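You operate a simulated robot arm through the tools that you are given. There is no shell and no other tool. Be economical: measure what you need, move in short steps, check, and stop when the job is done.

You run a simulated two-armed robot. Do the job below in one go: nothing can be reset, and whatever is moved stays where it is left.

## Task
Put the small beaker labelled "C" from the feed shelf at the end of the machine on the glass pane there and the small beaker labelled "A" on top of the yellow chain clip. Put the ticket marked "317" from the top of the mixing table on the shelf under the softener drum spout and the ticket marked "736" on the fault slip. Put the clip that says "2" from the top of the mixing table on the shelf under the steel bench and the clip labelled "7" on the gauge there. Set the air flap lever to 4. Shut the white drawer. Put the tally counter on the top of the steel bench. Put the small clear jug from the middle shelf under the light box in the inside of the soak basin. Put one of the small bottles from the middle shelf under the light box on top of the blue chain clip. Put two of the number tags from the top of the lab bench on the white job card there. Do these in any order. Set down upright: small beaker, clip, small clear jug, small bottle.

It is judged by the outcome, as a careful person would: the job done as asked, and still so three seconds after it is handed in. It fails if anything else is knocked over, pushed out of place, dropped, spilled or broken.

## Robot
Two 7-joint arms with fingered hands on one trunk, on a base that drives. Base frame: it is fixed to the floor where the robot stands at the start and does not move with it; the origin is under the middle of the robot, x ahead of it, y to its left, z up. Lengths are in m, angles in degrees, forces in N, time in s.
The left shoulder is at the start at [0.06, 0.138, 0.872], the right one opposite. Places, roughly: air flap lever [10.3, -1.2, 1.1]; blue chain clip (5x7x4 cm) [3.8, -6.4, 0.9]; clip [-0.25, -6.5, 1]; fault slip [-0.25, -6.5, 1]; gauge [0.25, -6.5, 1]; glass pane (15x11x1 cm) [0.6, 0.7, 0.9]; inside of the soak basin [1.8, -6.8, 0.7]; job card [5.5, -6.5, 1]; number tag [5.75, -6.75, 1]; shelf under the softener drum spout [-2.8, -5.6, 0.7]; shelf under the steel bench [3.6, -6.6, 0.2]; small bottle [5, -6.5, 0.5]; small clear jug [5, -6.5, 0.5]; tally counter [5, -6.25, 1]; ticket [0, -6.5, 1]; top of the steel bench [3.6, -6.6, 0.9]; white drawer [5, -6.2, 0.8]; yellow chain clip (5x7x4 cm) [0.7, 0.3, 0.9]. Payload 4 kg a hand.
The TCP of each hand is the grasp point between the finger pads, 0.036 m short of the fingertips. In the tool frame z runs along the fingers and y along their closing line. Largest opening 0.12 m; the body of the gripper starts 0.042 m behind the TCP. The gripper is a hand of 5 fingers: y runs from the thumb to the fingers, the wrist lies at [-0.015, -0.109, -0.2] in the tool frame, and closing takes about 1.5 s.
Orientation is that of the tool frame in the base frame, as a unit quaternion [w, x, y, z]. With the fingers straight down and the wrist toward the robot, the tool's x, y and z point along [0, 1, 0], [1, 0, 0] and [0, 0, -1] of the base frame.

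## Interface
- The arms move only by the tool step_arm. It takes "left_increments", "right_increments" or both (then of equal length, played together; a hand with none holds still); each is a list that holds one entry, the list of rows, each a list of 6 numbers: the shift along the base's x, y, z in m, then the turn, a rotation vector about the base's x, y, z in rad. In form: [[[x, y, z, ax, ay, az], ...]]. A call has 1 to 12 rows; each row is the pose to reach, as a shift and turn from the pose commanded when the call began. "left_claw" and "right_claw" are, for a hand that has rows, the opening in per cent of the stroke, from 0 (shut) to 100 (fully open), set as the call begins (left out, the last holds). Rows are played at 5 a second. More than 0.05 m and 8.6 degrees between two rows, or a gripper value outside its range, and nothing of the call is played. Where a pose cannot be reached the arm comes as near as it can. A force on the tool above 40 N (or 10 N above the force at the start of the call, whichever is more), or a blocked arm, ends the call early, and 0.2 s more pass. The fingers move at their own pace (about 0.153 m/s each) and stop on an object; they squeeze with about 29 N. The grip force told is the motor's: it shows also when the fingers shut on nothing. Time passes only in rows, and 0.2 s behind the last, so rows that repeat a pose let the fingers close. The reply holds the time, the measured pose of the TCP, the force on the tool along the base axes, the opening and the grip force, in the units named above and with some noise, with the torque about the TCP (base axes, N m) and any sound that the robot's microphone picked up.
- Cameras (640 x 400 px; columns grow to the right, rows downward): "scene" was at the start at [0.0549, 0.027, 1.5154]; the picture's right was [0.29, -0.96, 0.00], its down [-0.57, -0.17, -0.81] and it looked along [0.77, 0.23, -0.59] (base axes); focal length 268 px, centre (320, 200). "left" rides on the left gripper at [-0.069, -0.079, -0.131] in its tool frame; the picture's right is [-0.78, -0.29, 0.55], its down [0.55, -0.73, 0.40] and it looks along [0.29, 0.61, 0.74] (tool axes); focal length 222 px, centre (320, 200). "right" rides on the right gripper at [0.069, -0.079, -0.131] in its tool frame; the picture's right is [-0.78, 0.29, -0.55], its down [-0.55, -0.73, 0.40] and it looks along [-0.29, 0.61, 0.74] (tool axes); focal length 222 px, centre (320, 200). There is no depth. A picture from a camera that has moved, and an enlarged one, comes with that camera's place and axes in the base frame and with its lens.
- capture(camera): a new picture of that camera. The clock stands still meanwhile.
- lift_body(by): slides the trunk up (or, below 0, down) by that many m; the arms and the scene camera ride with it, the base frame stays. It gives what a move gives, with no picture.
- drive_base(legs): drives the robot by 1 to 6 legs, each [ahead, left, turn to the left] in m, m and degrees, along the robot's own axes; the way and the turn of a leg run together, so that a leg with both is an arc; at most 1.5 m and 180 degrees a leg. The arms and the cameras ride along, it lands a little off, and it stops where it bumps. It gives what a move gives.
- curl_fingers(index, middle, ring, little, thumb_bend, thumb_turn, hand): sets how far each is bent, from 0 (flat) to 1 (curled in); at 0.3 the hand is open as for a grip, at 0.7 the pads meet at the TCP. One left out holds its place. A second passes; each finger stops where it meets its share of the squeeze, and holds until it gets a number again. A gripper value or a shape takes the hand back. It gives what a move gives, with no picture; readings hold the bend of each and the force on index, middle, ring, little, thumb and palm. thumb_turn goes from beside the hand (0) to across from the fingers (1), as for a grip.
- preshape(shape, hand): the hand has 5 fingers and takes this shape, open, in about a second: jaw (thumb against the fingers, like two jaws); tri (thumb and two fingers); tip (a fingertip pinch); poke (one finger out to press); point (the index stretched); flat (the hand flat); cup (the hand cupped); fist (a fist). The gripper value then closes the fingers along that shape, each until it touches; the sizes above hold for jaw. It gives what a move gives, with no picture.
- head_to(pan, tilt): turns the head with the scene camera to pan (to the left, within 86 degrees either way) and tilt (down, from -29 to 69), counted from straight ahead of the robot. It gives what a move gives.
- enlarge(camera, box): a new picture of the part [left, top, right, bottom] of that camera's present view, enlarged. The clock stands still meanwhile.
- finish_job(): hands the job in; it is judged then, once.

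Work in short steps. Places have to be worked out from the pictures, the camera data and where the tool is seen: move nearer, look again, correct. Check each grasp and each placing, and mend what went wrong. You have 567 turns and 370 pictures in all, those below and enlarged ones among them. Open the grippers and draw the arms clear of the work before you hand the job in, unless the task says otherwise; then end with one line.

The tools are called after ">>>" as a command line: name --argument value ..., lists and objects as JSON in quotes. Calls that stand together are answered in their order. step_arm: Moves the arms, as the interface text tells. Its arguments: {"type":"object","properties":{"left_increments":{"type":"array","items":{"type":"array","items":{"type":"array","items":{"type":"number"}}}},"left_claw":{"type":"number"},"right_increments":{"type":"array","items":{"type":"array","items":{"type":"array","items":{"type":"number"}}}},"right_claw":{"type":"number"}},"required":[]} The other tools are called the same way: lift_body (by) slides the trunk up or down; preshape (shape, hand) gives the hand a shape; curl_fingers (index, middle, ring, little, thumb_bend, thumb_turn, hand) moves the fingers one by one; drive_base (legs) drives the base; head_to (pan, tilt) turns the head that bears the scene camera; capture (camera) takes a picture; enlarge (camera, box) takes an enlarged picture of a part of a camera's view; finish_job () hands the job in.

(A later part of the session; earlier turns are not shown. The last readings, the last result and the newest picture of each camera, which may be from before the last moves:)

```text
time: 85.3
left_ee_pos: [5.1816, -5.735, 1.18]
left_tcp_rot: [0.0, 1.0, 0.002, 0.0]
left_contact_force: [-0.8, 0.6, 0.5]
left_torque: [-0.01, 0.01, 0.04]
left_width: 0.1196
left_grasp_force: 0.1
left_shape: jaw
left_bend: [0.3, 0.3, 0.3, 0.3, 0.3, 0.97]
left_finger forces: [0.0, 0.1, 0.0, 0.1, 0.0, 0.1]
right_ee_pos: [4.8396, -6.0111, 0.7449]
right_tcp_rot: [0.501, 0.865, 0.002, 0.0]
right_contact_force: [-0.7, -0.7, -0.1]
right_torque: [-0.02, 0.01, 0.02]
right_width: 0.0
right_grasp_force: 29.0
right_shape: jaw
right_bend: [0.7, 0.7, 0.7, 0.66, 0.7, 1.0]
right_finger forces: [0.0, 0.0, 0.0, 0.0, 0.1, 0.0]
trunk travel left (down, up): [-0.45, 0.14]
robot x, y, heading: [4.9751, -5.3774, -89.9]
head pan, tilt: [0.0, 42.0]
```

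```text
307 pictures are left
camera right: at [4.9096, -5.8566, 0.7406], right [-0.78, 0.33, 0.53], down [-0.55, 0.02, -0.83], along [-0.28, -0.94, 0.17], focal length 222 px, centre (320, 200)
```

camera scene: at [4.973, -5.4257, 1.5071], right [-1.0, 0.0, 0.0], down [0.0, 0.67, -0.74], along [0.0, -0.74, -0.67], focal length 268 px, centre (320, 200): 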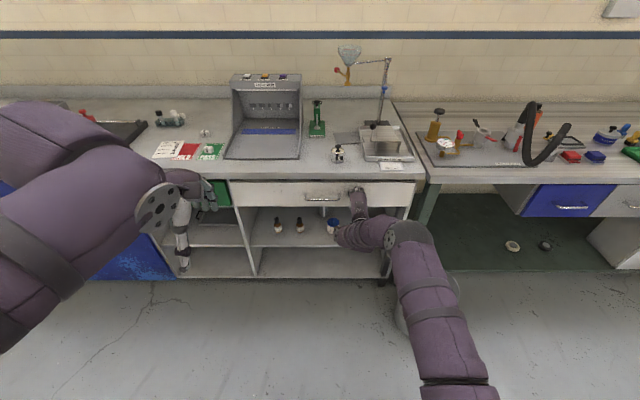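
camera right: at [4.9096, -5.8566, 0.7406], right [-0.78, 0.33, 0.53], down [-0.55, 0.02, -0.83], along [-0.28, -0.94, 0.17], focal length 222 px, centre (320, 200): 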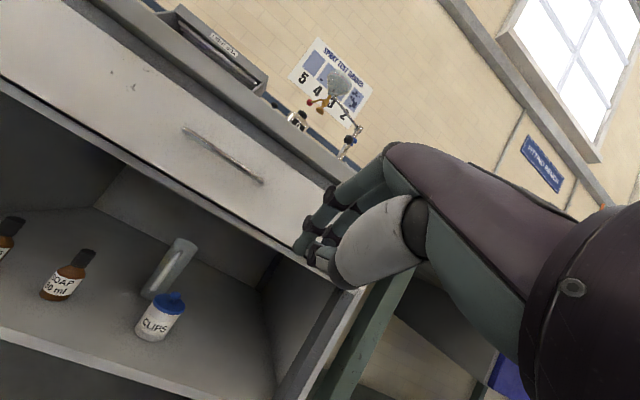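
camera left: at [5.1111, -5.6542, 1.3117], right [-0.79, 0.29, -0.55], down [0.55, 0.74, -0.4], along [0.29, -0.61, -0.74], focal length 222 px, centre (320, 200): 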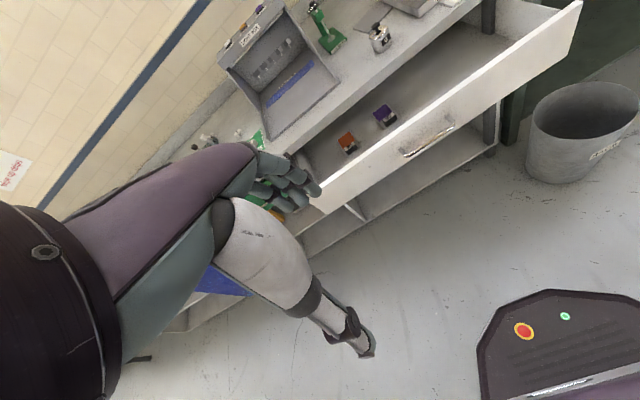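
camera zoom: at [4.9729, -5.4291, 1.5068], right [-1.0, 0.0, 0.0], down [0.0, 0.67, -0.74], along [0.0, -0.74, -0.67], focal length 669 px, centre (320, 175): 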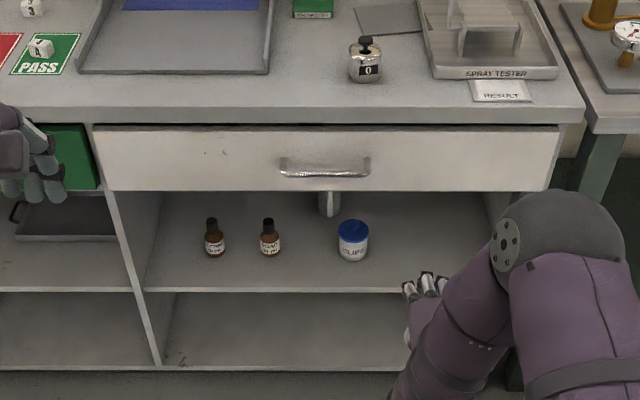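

The tally counter, bottles, CLIPS jar and the clear jug behind it are visible. I raise the right hand, then lower the trunk to see and reach into the shelf.

>>> step_arm --right_increments '[[[0, 0.03, 0.04, 0, 0, 0], [0, 0.06, 0.08, 0, 0, 0], [0, 0.09, 0.12, 0, 0, 0], [0, 0.12, 0.16, 0, 0, 0], [0, 0.12, 0.2, 0, 0, 0], [0, 0.12, 0.24, 0, 0, 0]]]' --right_claw 100

>>> lift_body --by -0.35

>>> head_to --pan 0 --tilt 30

>>> capture --camera "scene"

>>> capture --camera "right"

```text
time: 86.9
left_ee_pos: [5.1811, -5.7353, 1.1804]
left_tcp_rot: [-0.001, 1.0, 0.002, 0.001]
left_contact_force: [-0.2, -0.4, 0.1]
left_torque: [0.03, -0.02, -0.01]
left_width: 0.1198
left_grasp_force: 0.0
left_shape: jaw
left_bend: [0.3, 0.3, 0.3, 0.3, 0.3, 0.97]
left_finger forces: [0.0, 0.0, 0.0, 0.0, 0.0, 0.0]
right_ee_pos: [4.7854, -5.9013, 0.9553]
right_tcp_rot: [0.48, 0.874, -0.066, -0.019]
right_contact_force: [-0.7, -0.5, 0.0]
right_torque: [-0.01, -0.01, 0.04]
right_width: 0.1199
right_grasp_force: 0.0
right_shape: jaw
right_bend: [0.3, 0.3, 0.3, 0.3, 0.3, 0.97]
right_finger forces: [0.0, 0.1, 0.0, 0.0, 0.0, 0.0]
right hand out of reach, approached as far as the arm can: row 6
trunk travel left (down, up): [-0.45, 0.14]
robot x, y, heading: [4.9727, -5.3769, -89.9]
head pan, tilt: [0.0, 42.0]
stopped in row 6 (right hand): the arm was blocked; the commanded pose is now the measured one
```

```text
time: 90.3
left_ee_pos: [5.1802, -5.735, 0.8302]
left_tcp_rot: [0.001, 1.0, 0.002, -0.001]
left_contact_force: [0.8, -0.5, -0.2]
left_torque: [0.0, -0.02, -0.01]
left_width: 0.1199
left_grasp_force: 0.1
left_shape: jaw
left_bend: [0.3, 0.3, 0.3, 0.3, 0.3, 0.97]
left_finger forces: [0.1, 0.0, 0.0, 0.0, 0.0, 0.1]
right_ee_pos: [4.7861, -5.8993, 0.6065]
right_tcp_rot: [0.481, 0.874, -0.065, -0.019]
right_contact_force: [-0.2, 0.5, -0.4]
right_torque: [-0.01, 0.0, 0.0]
right_width: 0.1197
right_grasp_force: 0.0
right_shape: jaw
right_bend: [0.3, 0.3, 0.3, 0.3, 0.3, 0.97]
right_finger forces: [0.0, 0.1, 0.0, 0.0, 0.1, 0.0]
trunk travel left (down, up): [-0.1, 0.49]
robot x, y, heading: [4.9728, -5.3789, -89.7]
head pan, tilt: [0.0, 42.0]
```

```text
time: 91.1
left_ee_pos: [5.1817, -5.7348, 0.8306]
left_tcp_rot: [-0.001, 1.0, 0.001, -0.001]
left_contact_force: [-0.8, 0.3, 0.7]
left_torque: [-0.02, -0.01, 0.02]
left_width: 0.12
left_grasp_force: 0.0
left_shape: jaw
left_bend: [0.3, 0.3, 0.3, 0.3, 0.3, 0.97]
left_finger forces: [0.0, 0.0, 0.0, 0.1, 0.0, 0.0]
right_ee_pos: [4.7858, -5.9003, 0.6064]
right_tcp_rot: [0.48, 0.875, -0.065, -0.019]
right_contact_force: [0.7, -0.6, -0.6]
right_torque: [0.0, 0.02, 0.0]
right_width: 0.1198
right_grasp_force: 0.0
right_shape: jaw
right_bend: [0.3, 0.3, 0.3, 0.3, 0.3, 0.97]
right_finger forces: [0.1, 0.1, 0.0, 0.0, 0.0, 0.0]
trunk travel left (down, up): [-0.1, 0.49]
robot x, y, heading: [4.9719, -5.3745, -89.9]
head pan, tilt: [0.0, 30.0]
```

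```text
306 pictures are left
camera scene: at [4.9729, -5.4359, 1.175], right [-1.0, 0.0, 0.0], down [0.0, 0.5, -0.87], along [0.0, -0.87, -0.5], focal length 268 px, centre (320, 200)
```

scene: 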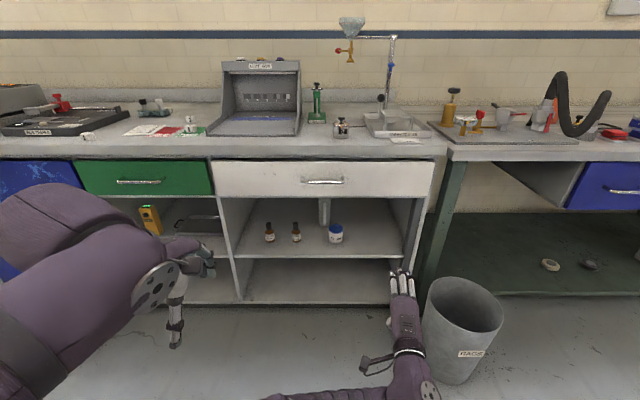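

```text
305 pictures are left
camera right: at [4.8758, -5.757, 0.6117], right [-0.75, 0.41, 0.52], down [-0.51, 0.13, -0.85], along [-0.41, -0.9, 0.11], focal length 222 px, centre (320, 200)
```

right: 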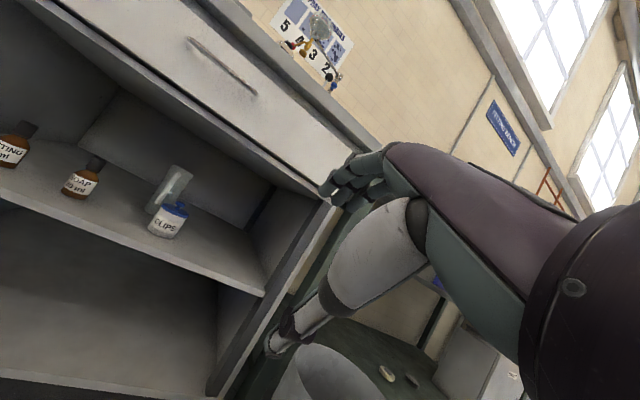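

I zoom in on the shelf items.

>>> enlarge --camera "scene" --box '[240, 190, 400, 270]'

>>> enlarge --camera "right" --box '[0, 100, 240, 260]'

```text
4.00 times, centred on (320, 230) of scene
camera zoom: at [4.9729, -5.4359, 1.175], right [-1.0, 0.0, 0.0], down [0.0, 0.5, -0.87], along [0.0, -0.87, -0.5], focal length 1070 px, centre (320, 80)
```

zoom: 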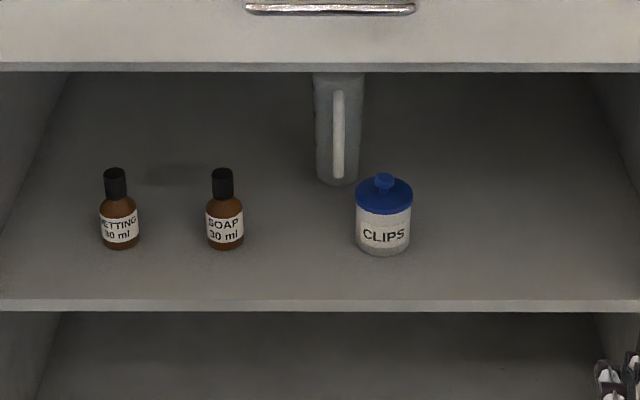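

```text
2.50 times, centred on (120, 180) of right
camera zoom: at [4.8758, -5.757, 0.6117], right [-0.75, 0.41, 0.52], down [-0.51, 0.13, -0.85], along [-0.41, -0.9, 0.11], focal length 555 px, centre (820, 250)
```

zoom: 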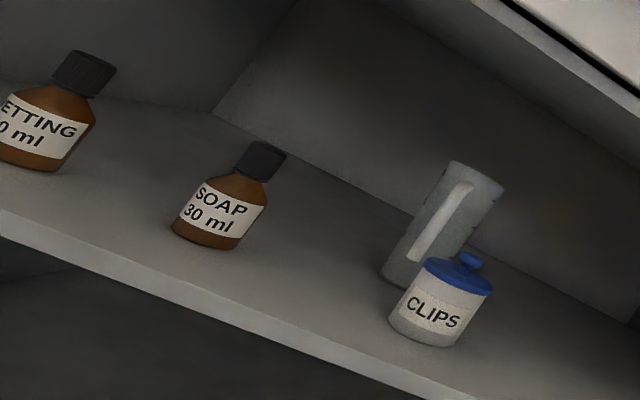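

Shelf top is z≈0.395; SOAP bottle at [5.08,-6.42], WETTING [5.20,-6.42], CLIPS jar [4.90,-6.40], jug [4.95,-6.56] with its handle to the front. I will take SOAP with the left hand; first I bring the right hand back to a parked fingers-down pose.

>>> step_arm --right_increments '[[[-0.002, 0.02, 0.028, 0.125, -0.005, 0.017], [-0.004, 0.042, 0.056, 0.25, -0.01, 0.034], [-0.006, 0.063, 0.084, 0.375, -0.015, 0.05], [-0.008, 0.085, 0.112, 0.5, -0.02, 0.067], [-0.01, 0.106, 0.14, 0.625, -0.025, 0.084], [-0.012, 0.127, 0.168, 0.75, -0.03, 0.1], [-0.014, 0.15, 0.196, 0.875, -0.035, 0.118], [-0.016, 0.17, 0.224, 1.0, -0.04, 0.135]]]'

>>> capture --camera "scene"

```text
time: 92.9
left_ee_pos: [5.1804, -5.735, 0.8306]
left_tcp_rot: [-0.001, 1.0, 0.001, 0.0]
left_contact_force: [0.0, -0.4, 0.3]
left_torque: [-0.01, 0.01, 0.03]
left_width: 0.1199
left_grasp_force: 0.0
left_shape: jaw
left_bend: [0.3, 0.3, 0.3, 0.3, 0.3, 0.97]
left_finger forces: [0.0, 0.1, 0.1, 0.1, 0.0, 0.0]
right_ee_pos: [4.7735, -5.7291, 0.8343]
right_tcp_rot: [0.0, 1.0, 0.0, 0.0]
right_contact_force: [0.1, 0.1, 0.2]
right_torque: [0.01, -0.02, -0.02]
right_width: 0.12
right_grasp_force: 0.1
right_shape: jaw
right_bend: [0.3, 0.3, 0.3, 0.3, 0.3, 0.97]
right_finger forces: [0.0, 0.0, 0.0, 0.0, 0.0, 0.0]
right hand out of reach, approached as far as the arm can: row 1, 2, 3
trunk travel left (down, up): [-0.1, 0.49]
robot x, y, heading: [4.9712, -5.3734, -89.9]
head pan, tilt: [0.0, 30.0]
```

```text
302 pictures are left
camera scene: at [4.9733, -5.4361, 1.175], right [-1.0, 0.0, 0.0], down [0.0, 0.5, -0.87], along [0.0, -0.87, -0.5], focal length 268 px, centre (320, 200)
```

scene: 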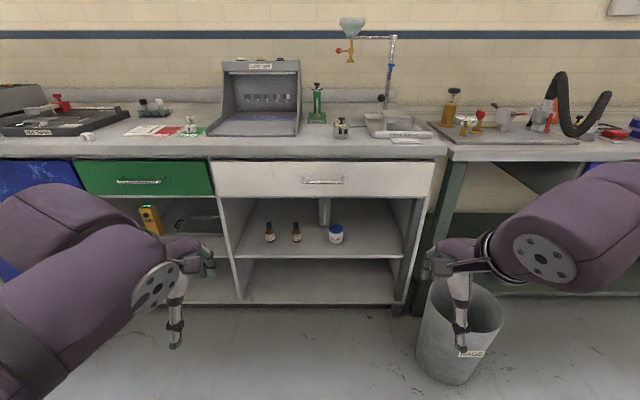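

Now I roll and pitch the left hand to point forward with its closing line horizontal, while moving it in front of the shelf opening.

>>> step_arm --left_increments '[[[-0.0067, -0.021, -0.018, -0.0837, -0.0837, -0.0837], [-0.0134, -0.042, -0.036, -0.1674, -0.1674, -0.1674], [-0.02, -0.063, -0.054, -0.251, -0.251, -0.251], [-0.027, -0.084, -0.072, -0.3348, -0.3348, -0.3348], [-0.033, -0.105, -0.09, -0.4185, -0.4185, -0.4185], [-0.04, -0.126, -0.108, -0.502, -0.502, -0.502], [-0.047, -0.147, -0.126, -0.586, -0.586, -0.586], [-0.053, -0.168, -0.144, -0.67, -0.67, -0.67], [-0.06, -0.189, -0.162, -0.753, -0.753, -0.753], [-0.067, -0.21, -0.18, -0.837, -0.837, -0.837], [-0.073, -0.231, -0.198, -0.921, -0.921, -0.921], [-0.08, -0.252, -0.216, -1.004, -1.004, -1.004]]]'

>>> capture --camera "scene"

```text
time: 95.5
left_ee_pos: [5.0982, -5.9857, 0.6157]
left_tcp_rot: [0.443, 0.645, -0.44, 0.44]
left_contact_force: [0.0, 0.5, 0.8]
left_torque: [0.03, 0.03, -0.03]
left_width: 0.1202
left_grasp_force: 0.0
left_shape: jaw
left_bend: [0.3, 0.3, 0.3, 0.3, 0.3, 0.97]
left_finger forces: [0.0, 0.1, 0.1, 0.1, 0.1, 0.0]
right_ee_pos: [4.7747, -5.7311, 0.8339]
right_tcp_rot: [0.001, 1.0, 0.0, -0.001]
right_contact_force: [0.4, 0.5, 0.5]
right_torque: [0.0, 0.02, 0.01]
right_width: 0.1201
right_grasp_force: 0.0
right_shape: jaw
right_bend: [0.3, 0.3, 0.3, 0.3, 0.3, 0.97]
right_finger forces: [0.0, 0.0, 0.1, 0.0, 0.0, 0.1]
trunk travel left (down, up): [-0.1, 0.49]
robot x, y, heading: [4.9693, -5.3768, -89.8]
head pan, tilt: [0.0, 30.0]
```

```text
301 pictures are left
camera scene: at [4.9729, -5.4357, 1.1751], right [-1.0, 0.0, 0.0], down [0.0, 0.5, -0.87], along [0.0, -0.87, -0.5], focal length 268 px, centre (320, 200)
```

scene: 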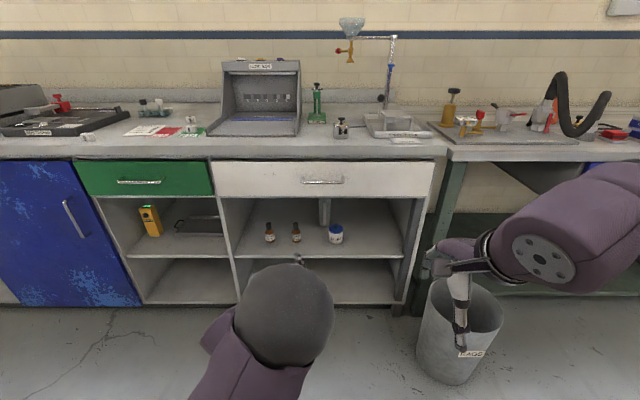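

The pose works. I complete the last 20° and line up with the SOAP bottle, then look.

>>> step_arm --left_increments '[[[-0.005, -0.01, -0.04, -0.068, -0.068, -0.068], [-0.01, -0.02, -0.08, -0.137, -0.137, -0.137], [-0.015, -0.03, -0.12, -0.205, -0.205, -0.205], [-0.017, -0.04, -0.155, -0.205, -0.205, -0.205]]]'

>>> capture --camera "scene"

>>> capture --camera "left"

```text
time: 96.5
left_ee_pos: [5.0516, -6.0052, 0.508]
left_tcp_rot: [0.5, 0.501, -0.5, 0.5]
left_contact_force: [-0.5, 0.0, -0.3]
left_torque: [0.05, 0.02, 0.0]
left_width: 0.1201
left_grasp_force: 0.1
left_shape: jaw
left_bend: [0.3, 0.3, 0.3, 0.3, 0.3, 0.97]
left_finger forces: [0.0, 0.0, 0.1, 0.1, 0.1, 0.0]
left hand out of reach, approached as far as the arm can: row 3, 4
right_ee_pos: [4.7718, -5.7315, 0.8335]
right_tcp_rot: [0.0, 1.0, -0.001, -0.001]
right_contact_force: [0.2, -0.1, 0.0]
right_torque: [0.01, 0.02, -0.02]
right_width: 0.1201
right_grasp_force: 0.0
right_shape: jaw
right_bend: [0.3, 0.3, 0.3, 0.3, 0.3, 0.97]
right_finger forces: [0.1, 0.0, 0.0, 0.0, 0.0, 0.1]
trunk travel left (down, up): [-0.1, 0.49]
robot x, y, heading: [4.9727, -5.3767, -89.7]
head pan, tilt: [0.0, 30.0]
```

```text
300 pictures are left
camera scene: at [4.9728, -5.4359, 1.1751], right [-1.0, 0.0, 0.0], down [0.0, 0.5, -0.87], along [0.0, -0.87, -0.5], focal length 268 px, centre (320, 200)
```

scene: 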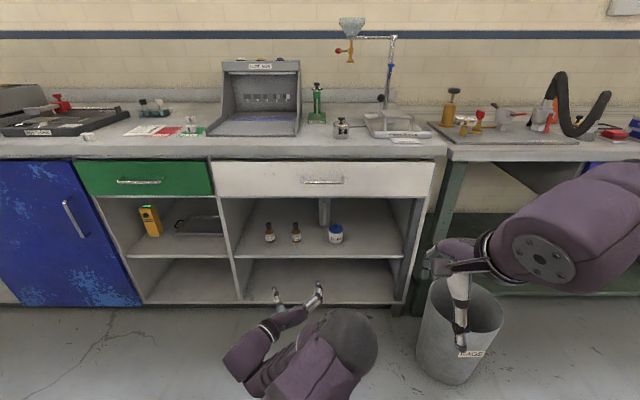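

```text
299 pictures are left
camera left: at [5.1299, -5.8724, 0.4391], right [0.29, -0.55, -0.79], down [0.74, -0.4, 0.55], along [-0.61, -0.74, 0.29], focal length 222 px, centre (320, 200)
```

left: 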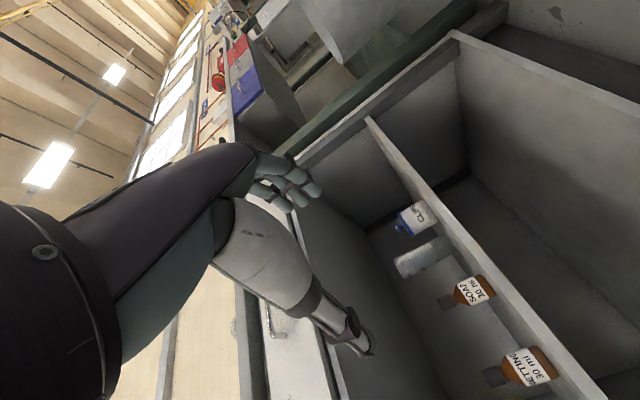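

Orientation is exact; I need the base closer for reach, so I drive ahead 0.23 m.

>>> drive_base --legs '[[0.23, 0.04, 0]]'

>>> capture --camera "scene"

>>> capture --camera "left"

```text
time: 98.2
left_ee_pos: [5.0851, -6.2392, 0.5084]
left_tcp_rot: [-0.502, -0.5, 0.502, -0.497]
left_contact_force: [-0.4, 1.0, 0.0]
left_torque: [-0.02, 0.03, -0.03]
left_width: 0.1201
left_grasp_force: 0.1
left_shape: jaw
left_bend: [0.3, 0.3, 0.3, 0.3, 0.3, 0.97]
left_finger forces: [0.1, 0.1, 0.0, 0.0, 0.0, 0.1]
right_ee_pos: [4.8082, -5.9616, 0.8333]
right_tcp_rot: [0.001, 1.0, -0.005, -0.001]
right_contact_force: [0.0, 0.1, 0.0]
right_torque: [0.01, 0.03, 0.02]
right_width: 0.12
right_grasp_force: 0.1
right_shape: jaw
right_bend: [0.3, 0.3, 0.3, 0.3, 0.3, 0.97]
right_finger forces: [0.0, 0.1, 0.0, 0.0, 0.0, 0.1]
trunk travel left (down, up): [-0.1, 0.49]
robot x, y, heading: [5.0064, -5.61, -90.2]
head pan, tilt: [0.0, 30.0]
```

```text
298 pictures are left
camera scene: at [5.012, -5.6692, 1.1751], right [-1.0, 0.0, 0.0], down [0.0, 0.5, -0.87], along [0.0, -0.87, -0.5], focal length 268 px, centre (320, 200)
```

scene: 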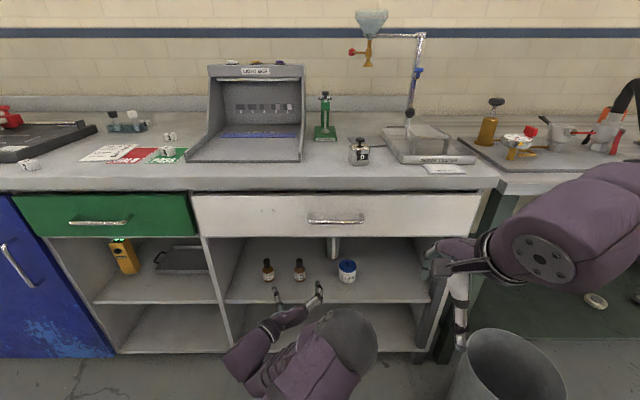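

```text
297 pictures are left
camera left: at [5.1653, -6.1069, 0.4393], right [0.28, -0.55, -0.79], down [0.73, -0.4, 0.55], along [-0.62, -0.73, 0.29], focal length 222 px, centre (320, 200)
```

left: 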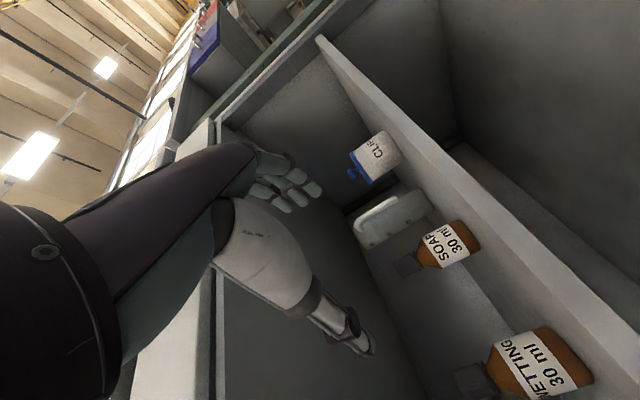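

I zoom to refine bottle and jug positions from here.

>>> enlarge --camera "scene" --box '[240, 220, 400, 320]'

>>> enlarge --camera "left" --box '[300, 120, 620, 400]'

```text
4.00 times, centred on (320, 270) of scene
camera zoom: at [5.012, -5.6692, 1.1751], right [-1.0, 0.0, 0.0], down [0.0, 0.5, -0.87], along [0.0, -0.87, -0.5], focal length 1070 px, centre (320, -80)
```

zoom: 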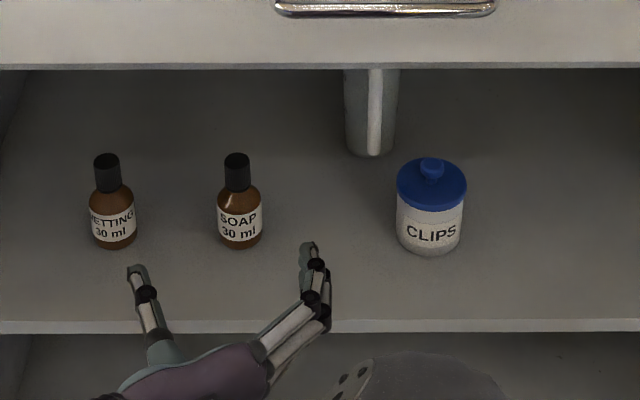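

```text
1.43 times, centred on (460, 260) of left
camera zoom: at [5.1653, -6.1069, 0.4393], right [0.28, -0.55, -0.79], down [0.73, -0.4, 0.55], along [-0.62, -0.73, 0.29], focal length 317 px, centre (120, 114)
```

zoom: 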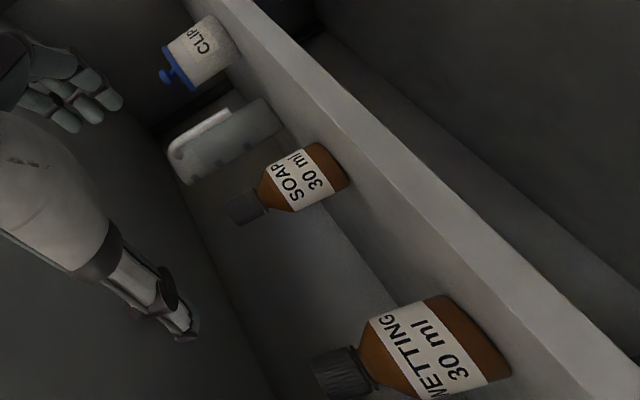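

SOAP is at [5.09,-6.412], nicely aligned. I lower to grip height and advance part way.

>>> step_arm --left_increments '[[[0.004, 0, -0.02, 0, 0, 0], [0.004, 0, -0.043, 0, 0, 0], [0.004, -0.03, -0.043, 0, 0, 0], [0.004, -0.06, -0.043, 0, 0, 0], [0.004, -0.09, -0.043, 0, 0, 0]]]'

>>> capture --camera "left"

>>> enlarge --camera "scene" --box '[240, 220, 400, 320]'

```text
time: 99.5
left_ee_pos: [5.0526, -6.2931, 0.5125]
left_tcp_rot: [0.502, 0.499, -0.501, 0.497]
left_contact_force: [-1.6, -0.7, 0.3]
left_torque: [-0.05, 0.02, -0.01]
left_width: 0.1199
left_grasp_force: 0.0
left_shape: jaw
left_bend: [0.3, 0.3, 0.3, 0.3, 0.3, 0.97]
left_finger forces: [0.1, 0.0, 0.0, 0.0, 0.1, 0.0]
left hand out of reach, approached as far as the arm can: row 1, 2, 3, 4, 5
right_ee_pos: [4.8094, -5.9618, 0.8327]
right_tcp_rot: [0.0, 1.0, -0.005, -0.001]
right_contact_force: [-0.5, -0.2, -0.1]
right_torque: [0.0, 0.01, 0.0]
right_width: 0.1197
right_grasp_force: 0.1
right_shape: jaw
right_bend: [0.3, 0.3, 0.3, 0.3, 0.3, 0.97]
right_finger forces: [0.0, 0.0, 0.0, 0.0, 0.0, 0.0]
trunk travel left (down, up): [-0.1, 0.49]
robot x, y, heading: [5.0138, -5.607, -90.4]
head pan, tilt: [0.0, 30.0]
```

```text
294 pictures are left
camera left: at [5.1332, -6.1605, 0.4444], right [0.29, -0.55, -0.79], down [0.73, -0.4, 0.55], along [-0.62, -0.73, 0.29], focal length 222 px, centre (320, 200)
```

left: 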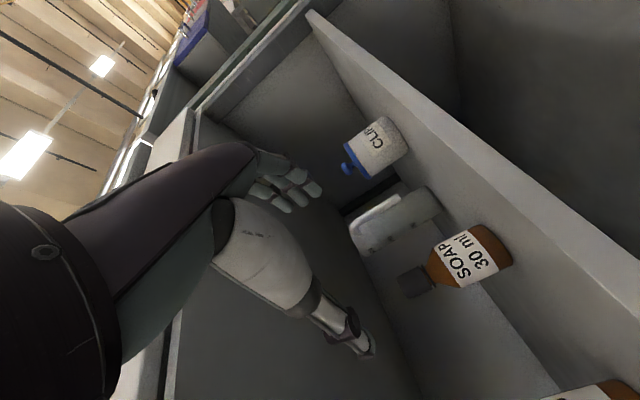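

```text
4.00 times, centred on (320, 270) of scene
camera zoom: at [5.012, -5.6693, 1.1751], right [-1.0, 0.0, 0.0], down [0.0, 0.5, -0.87], along [0.0, -0.87, -0.5], focal length 1070 px, centre (320, -80)
```

zoom: 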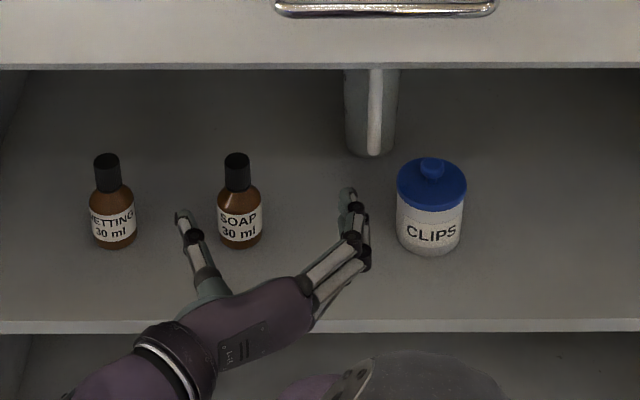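

The left arm is at a joint limit here. I withdraw the hand and shift the base left so the arm approaches more naturally.

>>> step_arm --left_increments '[[[0, 0.03, 0, 0, 0, 0], [0, 0.07, 0, 0, 0, 0], [0, 0.11, 0, 0, 0, 0], [0, 0.14, 0, 0, 0, 0]]]'

>>> drive_base --legs '[[0, 0.25, 0]]'

>>> lift_body --by -0.06

>>> step_arm --left_increments '[[[-0.04, 0, 0, 0, 0, 0], [-0.08, 0, 0, 0, 0, 0], [-0.12, 0, 0, 0, 0, 0], [-0.16, 0, 0, 0, 0, 0], [-0.2, 0, 0, 0, 0, 0]]]'

```text
time: 100.5
left_ee_pos: [5.0553, -6.1516, 0.5142]
left_tcp_rot: [0.503, 0.499, -0.501, 0.497]
left_contact_force: [0.3, -0.3, -0.5]
left_torque: [-0.02, 0.04, 0.04]
left_width: 0.1199
left_grasp_force: 0.2
left_shape: jaw
left_bend: [0.3, 0.3, 0.3, 0.3, 0.3, 0.97]
left_finger forces: [0.1, 0.1, 0.1, 0.0, 0.0, 0.0]
right_ee_pos: [4.8098, -5.9634, 0.8323]
right_tcp_rot: [0.0, 1.0, -0.004, 0.0]
right_contact_force: [-0.9, -0.1, 0.2]
right_torque: [0.08, -0.03, -0.02]
right_width: 0.1199
right_grasp_force: 0.1
right_shape: jaw
right_bend: [0.3, 0.3, 0.3, 0.3, 0.3, 0.97]
right_finger forces: [0.0, 0.1, 0.0, 0.0, 0.0, 0.0]
trunk travel left (down, up): [-0.1, 0.49]
robot x, y, heading: [5.011, -5.6129, -90.3]
head pan, tilt: [0.0, 30.0]
```

```text
time: 102.3
left_ee_pos: [5.3028, -6.1531, 0.5148]
left_tcp_rot: [0.503, 0.498, -0.503, 0.496]
left_contact_force: [-0.2, -0.5, 0.4]
left_torque: [0.02, 0.0, -0.01]
left_width: 0.12
left_grasp_force: 0.0
left_shape: jaw
left_bend: [0.3, 0.3, 0.3, 0.3, 0.3, 0.97]
left_finger forces: [0.0, 0.1, 0.1, 0.0, 0.0, 0.0]
right_ee_pos: [5.0589, -5.9633, 0.8334]
right_tcp_rot: [0.001, 1.0, -0.008, -0.001]
right_contact_force: [-0.4, 0.2, 0.5]
right_torque: [-0.01, 0.04, -0.01]
right_width: 0.1199
right_grasp_force: 0.0
right_shape: jaw
right_bend: [0.3, 0.3, 0.3, 0.3, 0.3, 0.97]
right_finger forces: [0.1, 0.1, 0.0, 0.1, 0.1, 0.0]
trunk travel left (down, up): [-0.1, 0.49]
robot x, y, heading: [5.2629, -5.6147, -90.7]
head pan, tilt: [0.0, 30.0]
```

```text
time: 103.3
left_ee_pos: [5.3028, -6.153, 0.4539]
left_tcp_rot: [0.504, 0.499, -0.502, 0.495]
left_contact_force: [0.3, 0.3, 0.1]
left_torque: [-0.02, 0.02, 0.04]
left_width: 0.12
left_grasp_force: 0.1
left_shape: jaw
left_bend: [0.3, 0.3, 0.3, 0.3, 0.3, 0.97]
left_finger forces: [0.0, 0.0, 0.0, 0.0, 0.1, 0.0]
right_ee_pos: [5.0601, -5.9632, 0.7727]
right_tcp_rot: [0.0, 1.0, -0.008, -0.002]
right_contact_force: [0.1, 0.1, -0.8]
right_torque: [-0.02, 0.03, 0.01]
right_width: 0.1201
right_grasp_force: 0.1
right_shape: jaw
right_bend: [0.3, 0.3, 0.3, 0.3, 0.3, 0.97]
right_finger forces: [0.0, 0.1, 0.1, 0.0, 0.1, 0.0]
trunk travel left (down, up): [-0.04, 0.55]
robot x, y, heading: [5.2657, -5.6152, -90.2]
head pan, tilt: [0.0, 30.0]
```

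```text
time: 104.5
left_ee_pos: [5.1055, -6.1522, 0.4527]
left_tcp_rot: [0.503, 0.498, -0.503, 0.496]
left_contact_force: [1.3, 0.2, 0.0]
left_torque: [0.01, 0.01, 0.01]
left_width: 0.12
left_grasp_force: 0.0
left_shape: jaw
left_bend: [0.3, 0.3, 0.3, 0.3, 0.3, 0.97]
left_finger forces: [0.0, 0.0, 0.1, 0.0, 0.0, 0.0]
right_ee_pos: [5.058, -5.9624, 0.7749]
right_tcp_rot: [0.002, 1.0, -0.008, -0.001]
right_contact_force: [0.2, -2.1, 0.1]
right_torque: [0.0, 0.03, 0.01]
right_width: 0.1198
right_grasp_force: 0.1
right_shape: jaw
right_bend: [0.3, 0.3, 0.3, 0.3, 0.3, 0.97]
right_finger forces: [0.0, 0.0, 0.0, 0.0, 0.1, 0.0]
trunk travel left (down, up): [-0.04, 0.55]
robot x, y, heading: [5.2577, -5.616, -90.8]
head pan, tilt: [0.0, 30.0]
```

Now it reaches. I line up with the bottle, moving the right hand aside, and advance until the fingertips are just before the bottle.

>>> step_arm --left_increments '[[[-0.016, -0.03, 0.01, 0, 0, 0], [-0.016, -0.06, 0.01, 0, 0, 0], [-0.016, -0.09, 0.01, 0, 0, 0], [-0.016, -0.12, 0.01, 0, 0, 0], [-0.016, -0.15, 0.01, 0, 0, 0], [-0.016, -0.17, 0.01, 0, 0, 0]]]' --right_increments '[[[-0.03, 0, 0, 0, 0, 0], [-0.06, 0, 0, 0, 0, 0], [-0.09, 0, 0, 0, 0, 0], [-0.12, 0, 0, 0, 0, 0], [-0.15, 0, 0, 0, 0, 0], [-0.18, 0, 0, 0, 0, 0]]]'

>>> capture --camera "left"

>>> head_to --pan -12 --tilt 42

>>> capture --camera "scene"

```text
time: 105.9
left_ee_pos: [5.0869, -6.3216, 0.4616]
left_tcp_rot: [0.504, 0.498, -0.502, 0.496]
left_contact_force: [-0.5, -0.4, -0.1]
left_torque: [-0.01, -0.01, -0.01]
left_width: 0.1199
left_grasp_force: 0.1
left_shape: jaw
left_bend: [0.3, 0.3, 0.3, 0.3, 0.3, 0.97]
left_finger forces: [0.1, 0.0, 0.0, 0.0, 0.1, 0.0]
right_ee_pos: [4.8778, -5.9646, 0.7745]
right_tcp_rot: [0.001, 1.0, -0.007, -0.002]
right_contact_force: [0.1, 0.6, -0.3]
right_torque: [-0.02, -0.02, 0.0]
right_width: 0.12
right_grasp_force: 0.2
right_shape: jaw
right_bend: [0.3, 0.3, 0.3, 0.3, 0.3, 0.97]
right_finger forces: [0.1, 0.0, 0.1, 0.0, 0.0, 0.0]
trunk travel left (down, up): [-0.04, 0.55]
robot x, y, heading: [5.2634, -5.6091, -90.5]
head pan, tilt: [0.0, 30.0]
```

```text
292 pictures are left
camera left: at [5.1677, -6.1895, 0.3929], right [0.28, -0.55, -0.79], down [0.73, -0.41, 0.55], along [-0.62, -0.73, 0.29], focal length 222 px, centre (320, 200)
```

left: 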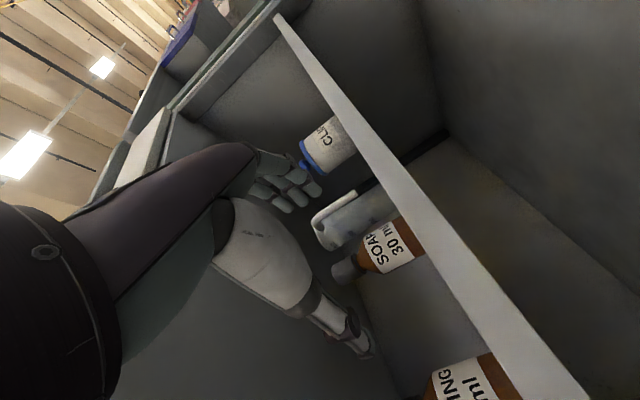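

```text
time: 106.6
left_ee_pos: [5.0872, -6.3221, 0.4623]
left_tcp_rot: [0.504, 0.499, -0.503, 0.495]
left_contact_force: [-1.5, -0.6, 1.2]
left_torque: [-0.02, -0.01, -0.01]
left_width: 0.1199
left_grasp_force: 0.0
left_shape: jaw
left_bend: [0.3, 0.3, 0.3, 0.3, 0.3, 0.97]
left_finger forces: [0.0, 0.1, 0.0, 0.0, 0.1, 0.0]
right_ee_pos: [4.8805, -5.9644, 0.7742]
right_tcp_rot: [0.001, 1.0, -0.008, 0.0]
right_contact_force: [0.0, -0.9, -0.6]
right_torque: [0.01, -0.01, 0.0]
right_width: 0.12
right_grasp_force: 0.0
right_shape: jaw
right_bend: [0.3, 0.3, 0.3, 0.3, 0.3, 0.97]
right_finger forces: [0.0, 0.0, 0.0, 0.1, 0.0, 0.1]
trunk travel left (down, up): [-0.04, 0.55]
robot x, y, heading: [5.2597, -5.6142, -90.6]
head pan, tilt: [-12.0, 42.0]
```

```text
291 pictures are left
camera scene: at [5.2453, -5.6623, 1.0969], right [-0.98, 0.22, 0.0], down [0.15, 0.65, -0.74], along [-0.16, -0.73, -0.67], focal length 268 px, centre (320, 200)
```

scene: 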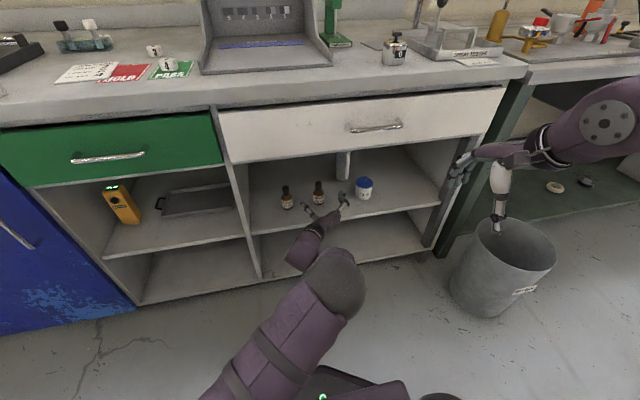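

Right hand is clear of the bin. I zoom to check finger spacing around the bottle and jar.

>>> enlarge --camera "scene" --box '[260, 150, 420, 250]'

```text
4.00 times, centred on (340, 200) of scene
camera zoom: at [5.2453, -5.6623, 1.0969], right [-0.98, 0.22, 0.0], down [0.15, 0.65, -0.74], along [-0.16, -0.73, -0.67], focal length 1070 px, centre (240, 200)
```

zoom: 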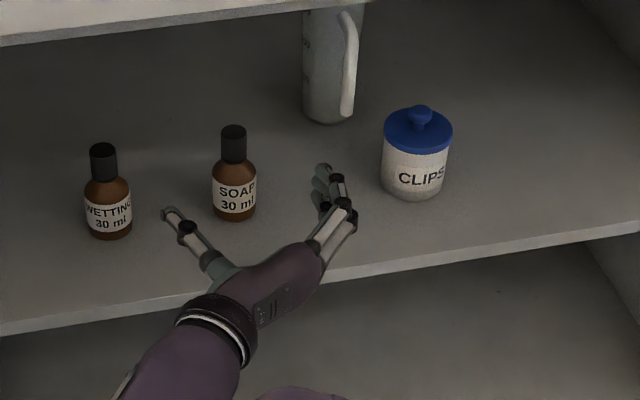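

SOAP confirmed at [5.087,-6.408]. I narrow the opening to 75 % for clearance to its neighbours and advance onto the bottle.

>>> step_arm --left_increments '[[[0, 0, 0, 0, 0, 0], [0, 0, 0, 0, 0, 0], [0, -0.02, 0, 0, 0, 0], [0, -0.04, 0, 0, 0, 0], [0, -0.06, 0, 0, 0, 0], [0, -0.075, 0, 0, 0, 0], [0, -0.088, 0, 0, 0, 0]]]' --left_claw 75

>>> enlarge --camera "scene" --box '[260, 150, 420, 250]'

>>> capture --camera "left"

```text
time: 108.2
left_ee_pos: [5.0862, -6.3969, 0.4759]
left_tcp_rot: [-0.502, -0.498, 0.503, -0.496]
left_contact_force: [0.0, -0.5, 0.3]
left_torque: [-0.02, -0.01, 0.01]
left_width: 0.0904
left_grasp_force: 0.0
left_shape: jaw
left_bend: [0.33, 0.36, 0.35, 0.56, 0.4, 0.99]
left_finger forces: [0.0, 0.0, 0.0, 0.0, 0.0, 0.0]
left hand out of reach, approached as far as the arm can: row 6, 7
right_ee_pos: [4.8797, -5.9651, 0.7746]
right_tcp_rot: [0.001, 1.0, -0.008, -0.001]
right_contact_force: [0.0, 0.4, -0.6]
right_torque: [0.01, 0.0, -0.01]
right_width: 0.12
right_grasp_force: 0.0
right_shape: jaw
right_bend: [0.3, 0.3, 0.3, 0.3, 0.3, 0.97]
right_finger forces: [0.0, 0.0, 0.1, 0.0, 0.1, 0.1]
trunk travel left (down, up): [-0.04, 0.55]
robot x, y, heading: [5.2638, -5.6124, -90.8]
head pan, tilt: [-12.0, 42.0]
```

```text
4.00 times, centred on (340, 200) of scene
camera zoom: at [5.2453, -5.6623, 1.0968], right [-0.98, 0.22, 0.0], down [0.15, 0.65, -0.74], along [-0.16, -0.73, -0.67], focal length 1070 px, centre (240, 200)
```

zoom: 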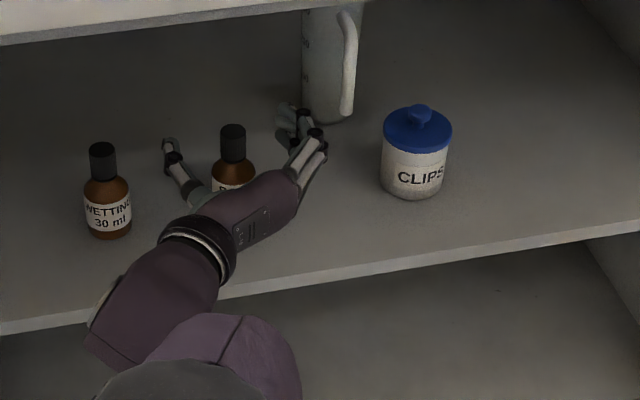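

```text
288 pictures are left
camera left: at [5.1672, -6.2634, 0.4066], right [0.28, -0.55, -0.79], down [0.73, -0.41, 0.55], along [-0.62, -0.73, 0.29], focal length 222 px, centre (320, 200)
```

left: 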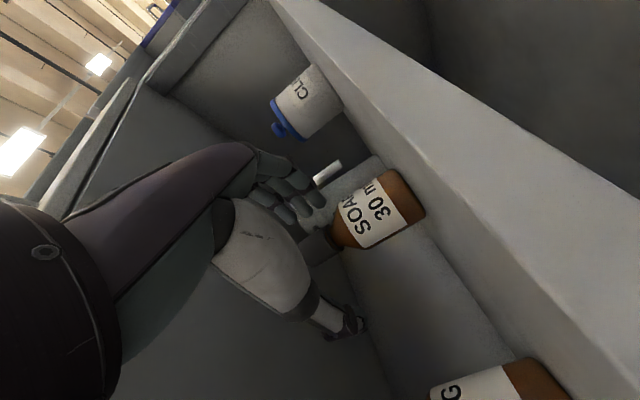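

The arm is at its reach limit and rode up. I withdraw 6 cm, drive the base 7 cm ahead, then re-aim lower.

>>> step_arm --left_increments '[[[0, 0.03, 0, 0, 0, 0], [0, 0.06, 0, 0, 0, 0], [0, 0.09, 0, 0, 0, 0]]]'

>>> drive_base --legs '[[0.07, 0, 0]]'

>>> capture --camera "scene"

```text
time: 109.0
left_ee_pos: [5.0873, -6.3057, 0.4724]
left_tcp_rot: [0.504, 0.498, -0.503, 0.495]
left_contact_force: [-0.1, -0.9, -0.9]
left_torque: [-0.03, 0.01, -0.01]
left_width: 0.0904
left_grasp_force: 0.0
left_shape: jaw
left_bend: [0.33, 0.36, 0.35, 0.56, 0.4, 0.99]
left_finger forces: [0.0, 0.1, 0.0, 0.1, 0.1, 0.1]
right_ee_pos: [4.8798, -5.9651, 0.7748]
right_tcp_rot: [0.002, 1.0, -0.007, -0.001]
right_contact_force: [-0.2, -0.5, 0.6]
right_torque: [0.01, 0.0, 0.03]
right_width: 0.1199
right_grasp_force: 0.1
right_shape: jaw
right_bend: [0.3, 0.3, 0.3, 0.3, 0.3, 0.97]
right_finger forces: [0.0, 0.0, 0.0, 0.1, 0.0, 0.0]
trunk travel left (down, up): [-0.04, 0.55]
robot x, y, heading: [5.2604, -5.6088, -90.7]
head pan, tilt: [-12.0, 42.0]
```

```text
time: 110.0
left_ee_pos: [5.0854, -6.374, 0.4726]
left_tcp_rot: [0.503, 0.498, -0.503, 0.496]
left_contact_force: [-0.3, -0.4, -0.7]
left_torque: [-0.03, 0.01, 0.0]
left_width: 0.0898
left_grasp_force: 0.1
left_shape: jaw
left_bend: [0.33, 0.36, 0.35, 0.56, 0.4, 0.99]
left_finger forces: [0.0, 0.0, 0.0, 0.0, 0.0, 0.0]
right_ee_pos: [4.8781, -6.0336, 0.7756]
right_tcp_rot: [0.0, 1.0, -0.009, -0.001]
right_contact_force: [-0.9, -0.7, 0.0]
right_torque: [0.01, -0.01, 0.02]
right_width: 0.1201
right_grasp_force: 0.1
right_shape: jaw
right_bend: [0.3, 0.3, 0.3, 0.3, 0.3, 0.97]
right_finger forces: [0.0, 0.1, 0.0, 0.1, 0.0, 0.0]
trunk travel left (down, up): [-0.04, 0.55]
robot x, y, heading: [5.2646, -5.6794, -90.4]
head pan, tilt: [-12.0, 42.0]
```

```text
287 pictures are left
camera scene: at [5.2445, -5.7318, 1.0968], right [-0.98, 0.22, 0.0], down [0.15, 0.65, -0.74], along [-0.16, -0.73, -0.67], focal length 268 px, centre (320, 200)
```

scene: 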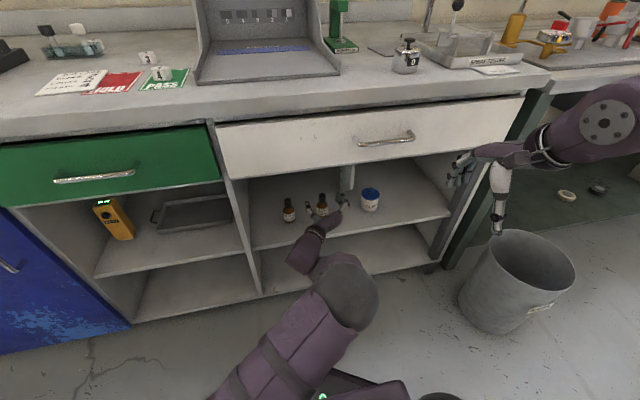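

Now I lower 2 cm and advance the last 3.5 cm.

>>> step_arm --left_increments '[[[0, -0.01, -0.007, 0, 0, 0], [0, -0.02, -0.014, 0, 0, 0], [0.001, -0.034, -0.02, 0, 0, 0]]]'

>>> capture --camera "left"

>>> enlarge --camera "scene" --box '[260, 170, 420, 270]'

```text
time: 110.8
left_ee_pos: [5.084, -6.4092, 0.4532]
left_tcp_rot: [-0.503, -0.497, 0.504, -0.496]
left_contact_force: [-0.4, 0.1, 1.3]
left_torque: [0.0, -0.02, 0.02]
left_width: 0.0903
left_grasp_force: 0.0
left_shape: jaw
left_bend: [0.33, 0.36, 0.35, 0.56, 0.4, 0.99]
left_finger forces: [0.1, 0.0, 0.1, 0.1, 0.0, 0.0]
right_ee_pos: [4.8775, -6.0331, 0.775]
right_tcp_rot: [0.0, 1.0, -0.007, -0.001]
right_contact_force: [0.2, -0.4, -0.2]
right_torque: [-0.06, 0.01, -0.02]
right_width: 0.1199
right_grasp_force: 0.1
right_shape: jaw
right_bend: [0.3, 0.3, 0.3, 0.3, 0.3, 0.97]
right_finger forces: [0.0, 0.0, 0.0, 0.0, 0.1, 0.1]
trunk travel left (down, up): [-0.04, 0.55]
robot x, y, heading: [5.2602, -5.6802, -90.6]
head pan, tilt: [-12.0, 42.0]
```

```text
286 pictures are left
camera left: at [5.1659, -6.2766, 0.3836], right [0.28, -0.55, -0.79], down [0.73, -0.41, 0.55], along [-0.62, -0.73, 0.29], focal length 222 px, centre (320, 200)
```

left: 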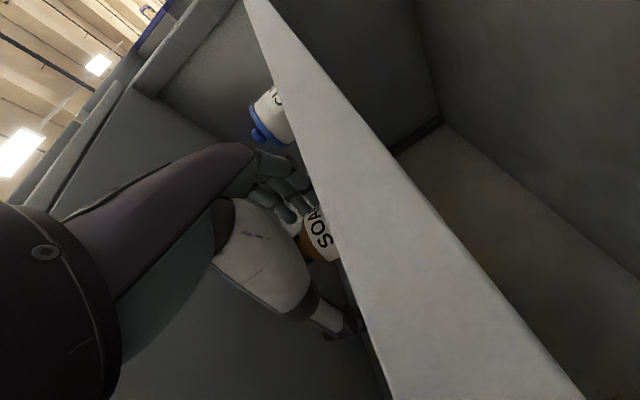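

```text
4.00 times, centred on (340, 220) of scene
camera zoom: at [5.2444, -5.7318, 1.0968], right [-0.98, 0.22, 0.0], down [0.15, 0.65, -0.74], along [-0.16, -0.73, -0.67], focal length 1070 px, centre (240, 120)
```

zoom: 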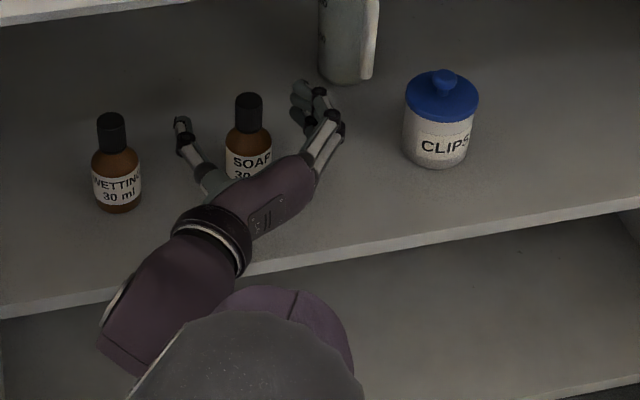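

The bottle is between thumb and fingers at body height. I close.

>>> step_arm --left_increments '[[[0, 0, 0, 0, 0, 0], [0, 0, 0, 0, 0, 0], [0, 0, 0, 0, 0, 0], [0, 0, 0, 0, 0, 0], [0, 0, 0, 0, 0, 0], [0, 0, 0, 0, 0, 0], [0, 0, 0, 0, 0, 0], [0, 0, 0, 0, 0, 0]]]' --left_claw 0

>>> enlarge --camera "scene" --box '[260, 170, 420, 270]'

```text
time: 112.6
left_ee_pos: [5.0851, -6.4093, 0.4528]
left_tcp_rot: [0.504, 0.498, -0.502, 0.496]
left_contact_force: [-0.5, -1.9, 6.3]
left_torque: [-0.06, -0.07, -0.02]
left_width: 0.0034
left_grasp_force: 28.9
left_shape: jaw
left_bend: [0.71, 0.7, 0.7, 0.7, 0.75, 1.0]
left_finger forces: [9.6, 0.0, 0.1, 1.8, 23.1, 0.0]
right_ee_pos: [4.8784, -6.0334, 0.7754]
right_tcp_rot: [0.002, 1.0, -0.007, 0.0]
right_contact_force: [0.0, -0.7, -0.8]
right_torque: [0.0, 0.04, 0.0]
right_width: 0.1201
right_grasp_force: 0.0
right_shape: jaw
right_bend: [0.3, 0.3, 0.3, 0.3, 0.3, 0.97]
right_finger forces: [0.0, 0.0, 0.1, 0.1, 0.1, 0.1]
trunk travel left (down, up): [-0.04, 0.55]
robot x, y, heading: [5.2616, -5.6839, -90.5]
head pan, tilt: [-12.0, 42.0]
```

```text
4.00 times, centred on (340, 220) of scene
camera zoom: at [5.2446, -5.7315, 1.0969], right [-0.98, 0.22, 0.0], down [0.15, 0.65, -0.74], along [-0.16, -0.73, -0.67], focal length 1070 px, centre (240, 120)
```

zoom: 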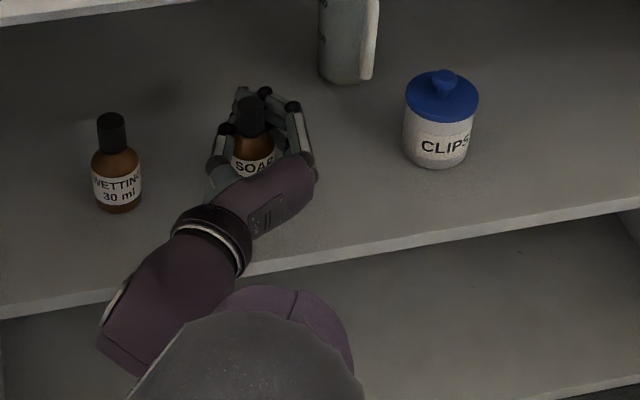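

The fingers report almost fully closed; I look from the wrist camera to see how the bottle is held.

>>> enlarge --camera "left" --box '[220, 120, 400, 360]'

>>> enlarge --camera "scene" --box '[300, 180, 350, 220]'

```text
1.67 times, centred on (310, 240) of left
camera zoom: at [5.1659, -6.2766, 0.3842], right [0.28, -0.55, -0.79], down [0.73, -0.41, 0.55], along [-0.62, -0.73, 0.29], focal length 370 px, centre (337, 133)
```

zoom: 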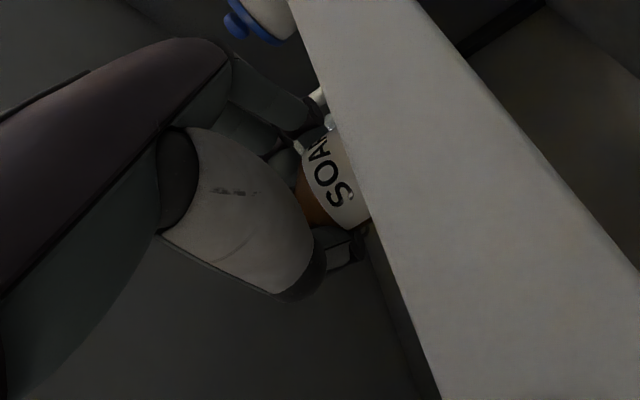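

```text
10.00 times, centred on (325, 200) of scene
camera zoom: at [5.2446, -5.7315, 1.0969], right [-0.98, 0.22, 0.0], down [0.15, 0.65, -0.74], along [-0.16, -0.73, -0.67], focal length 2676 px, centre (270, 200)
```

zoom: 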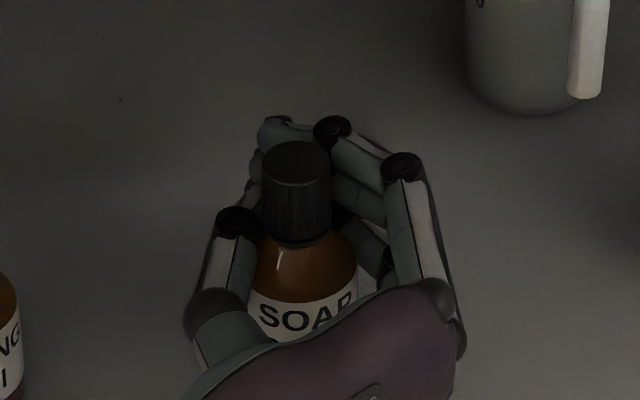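

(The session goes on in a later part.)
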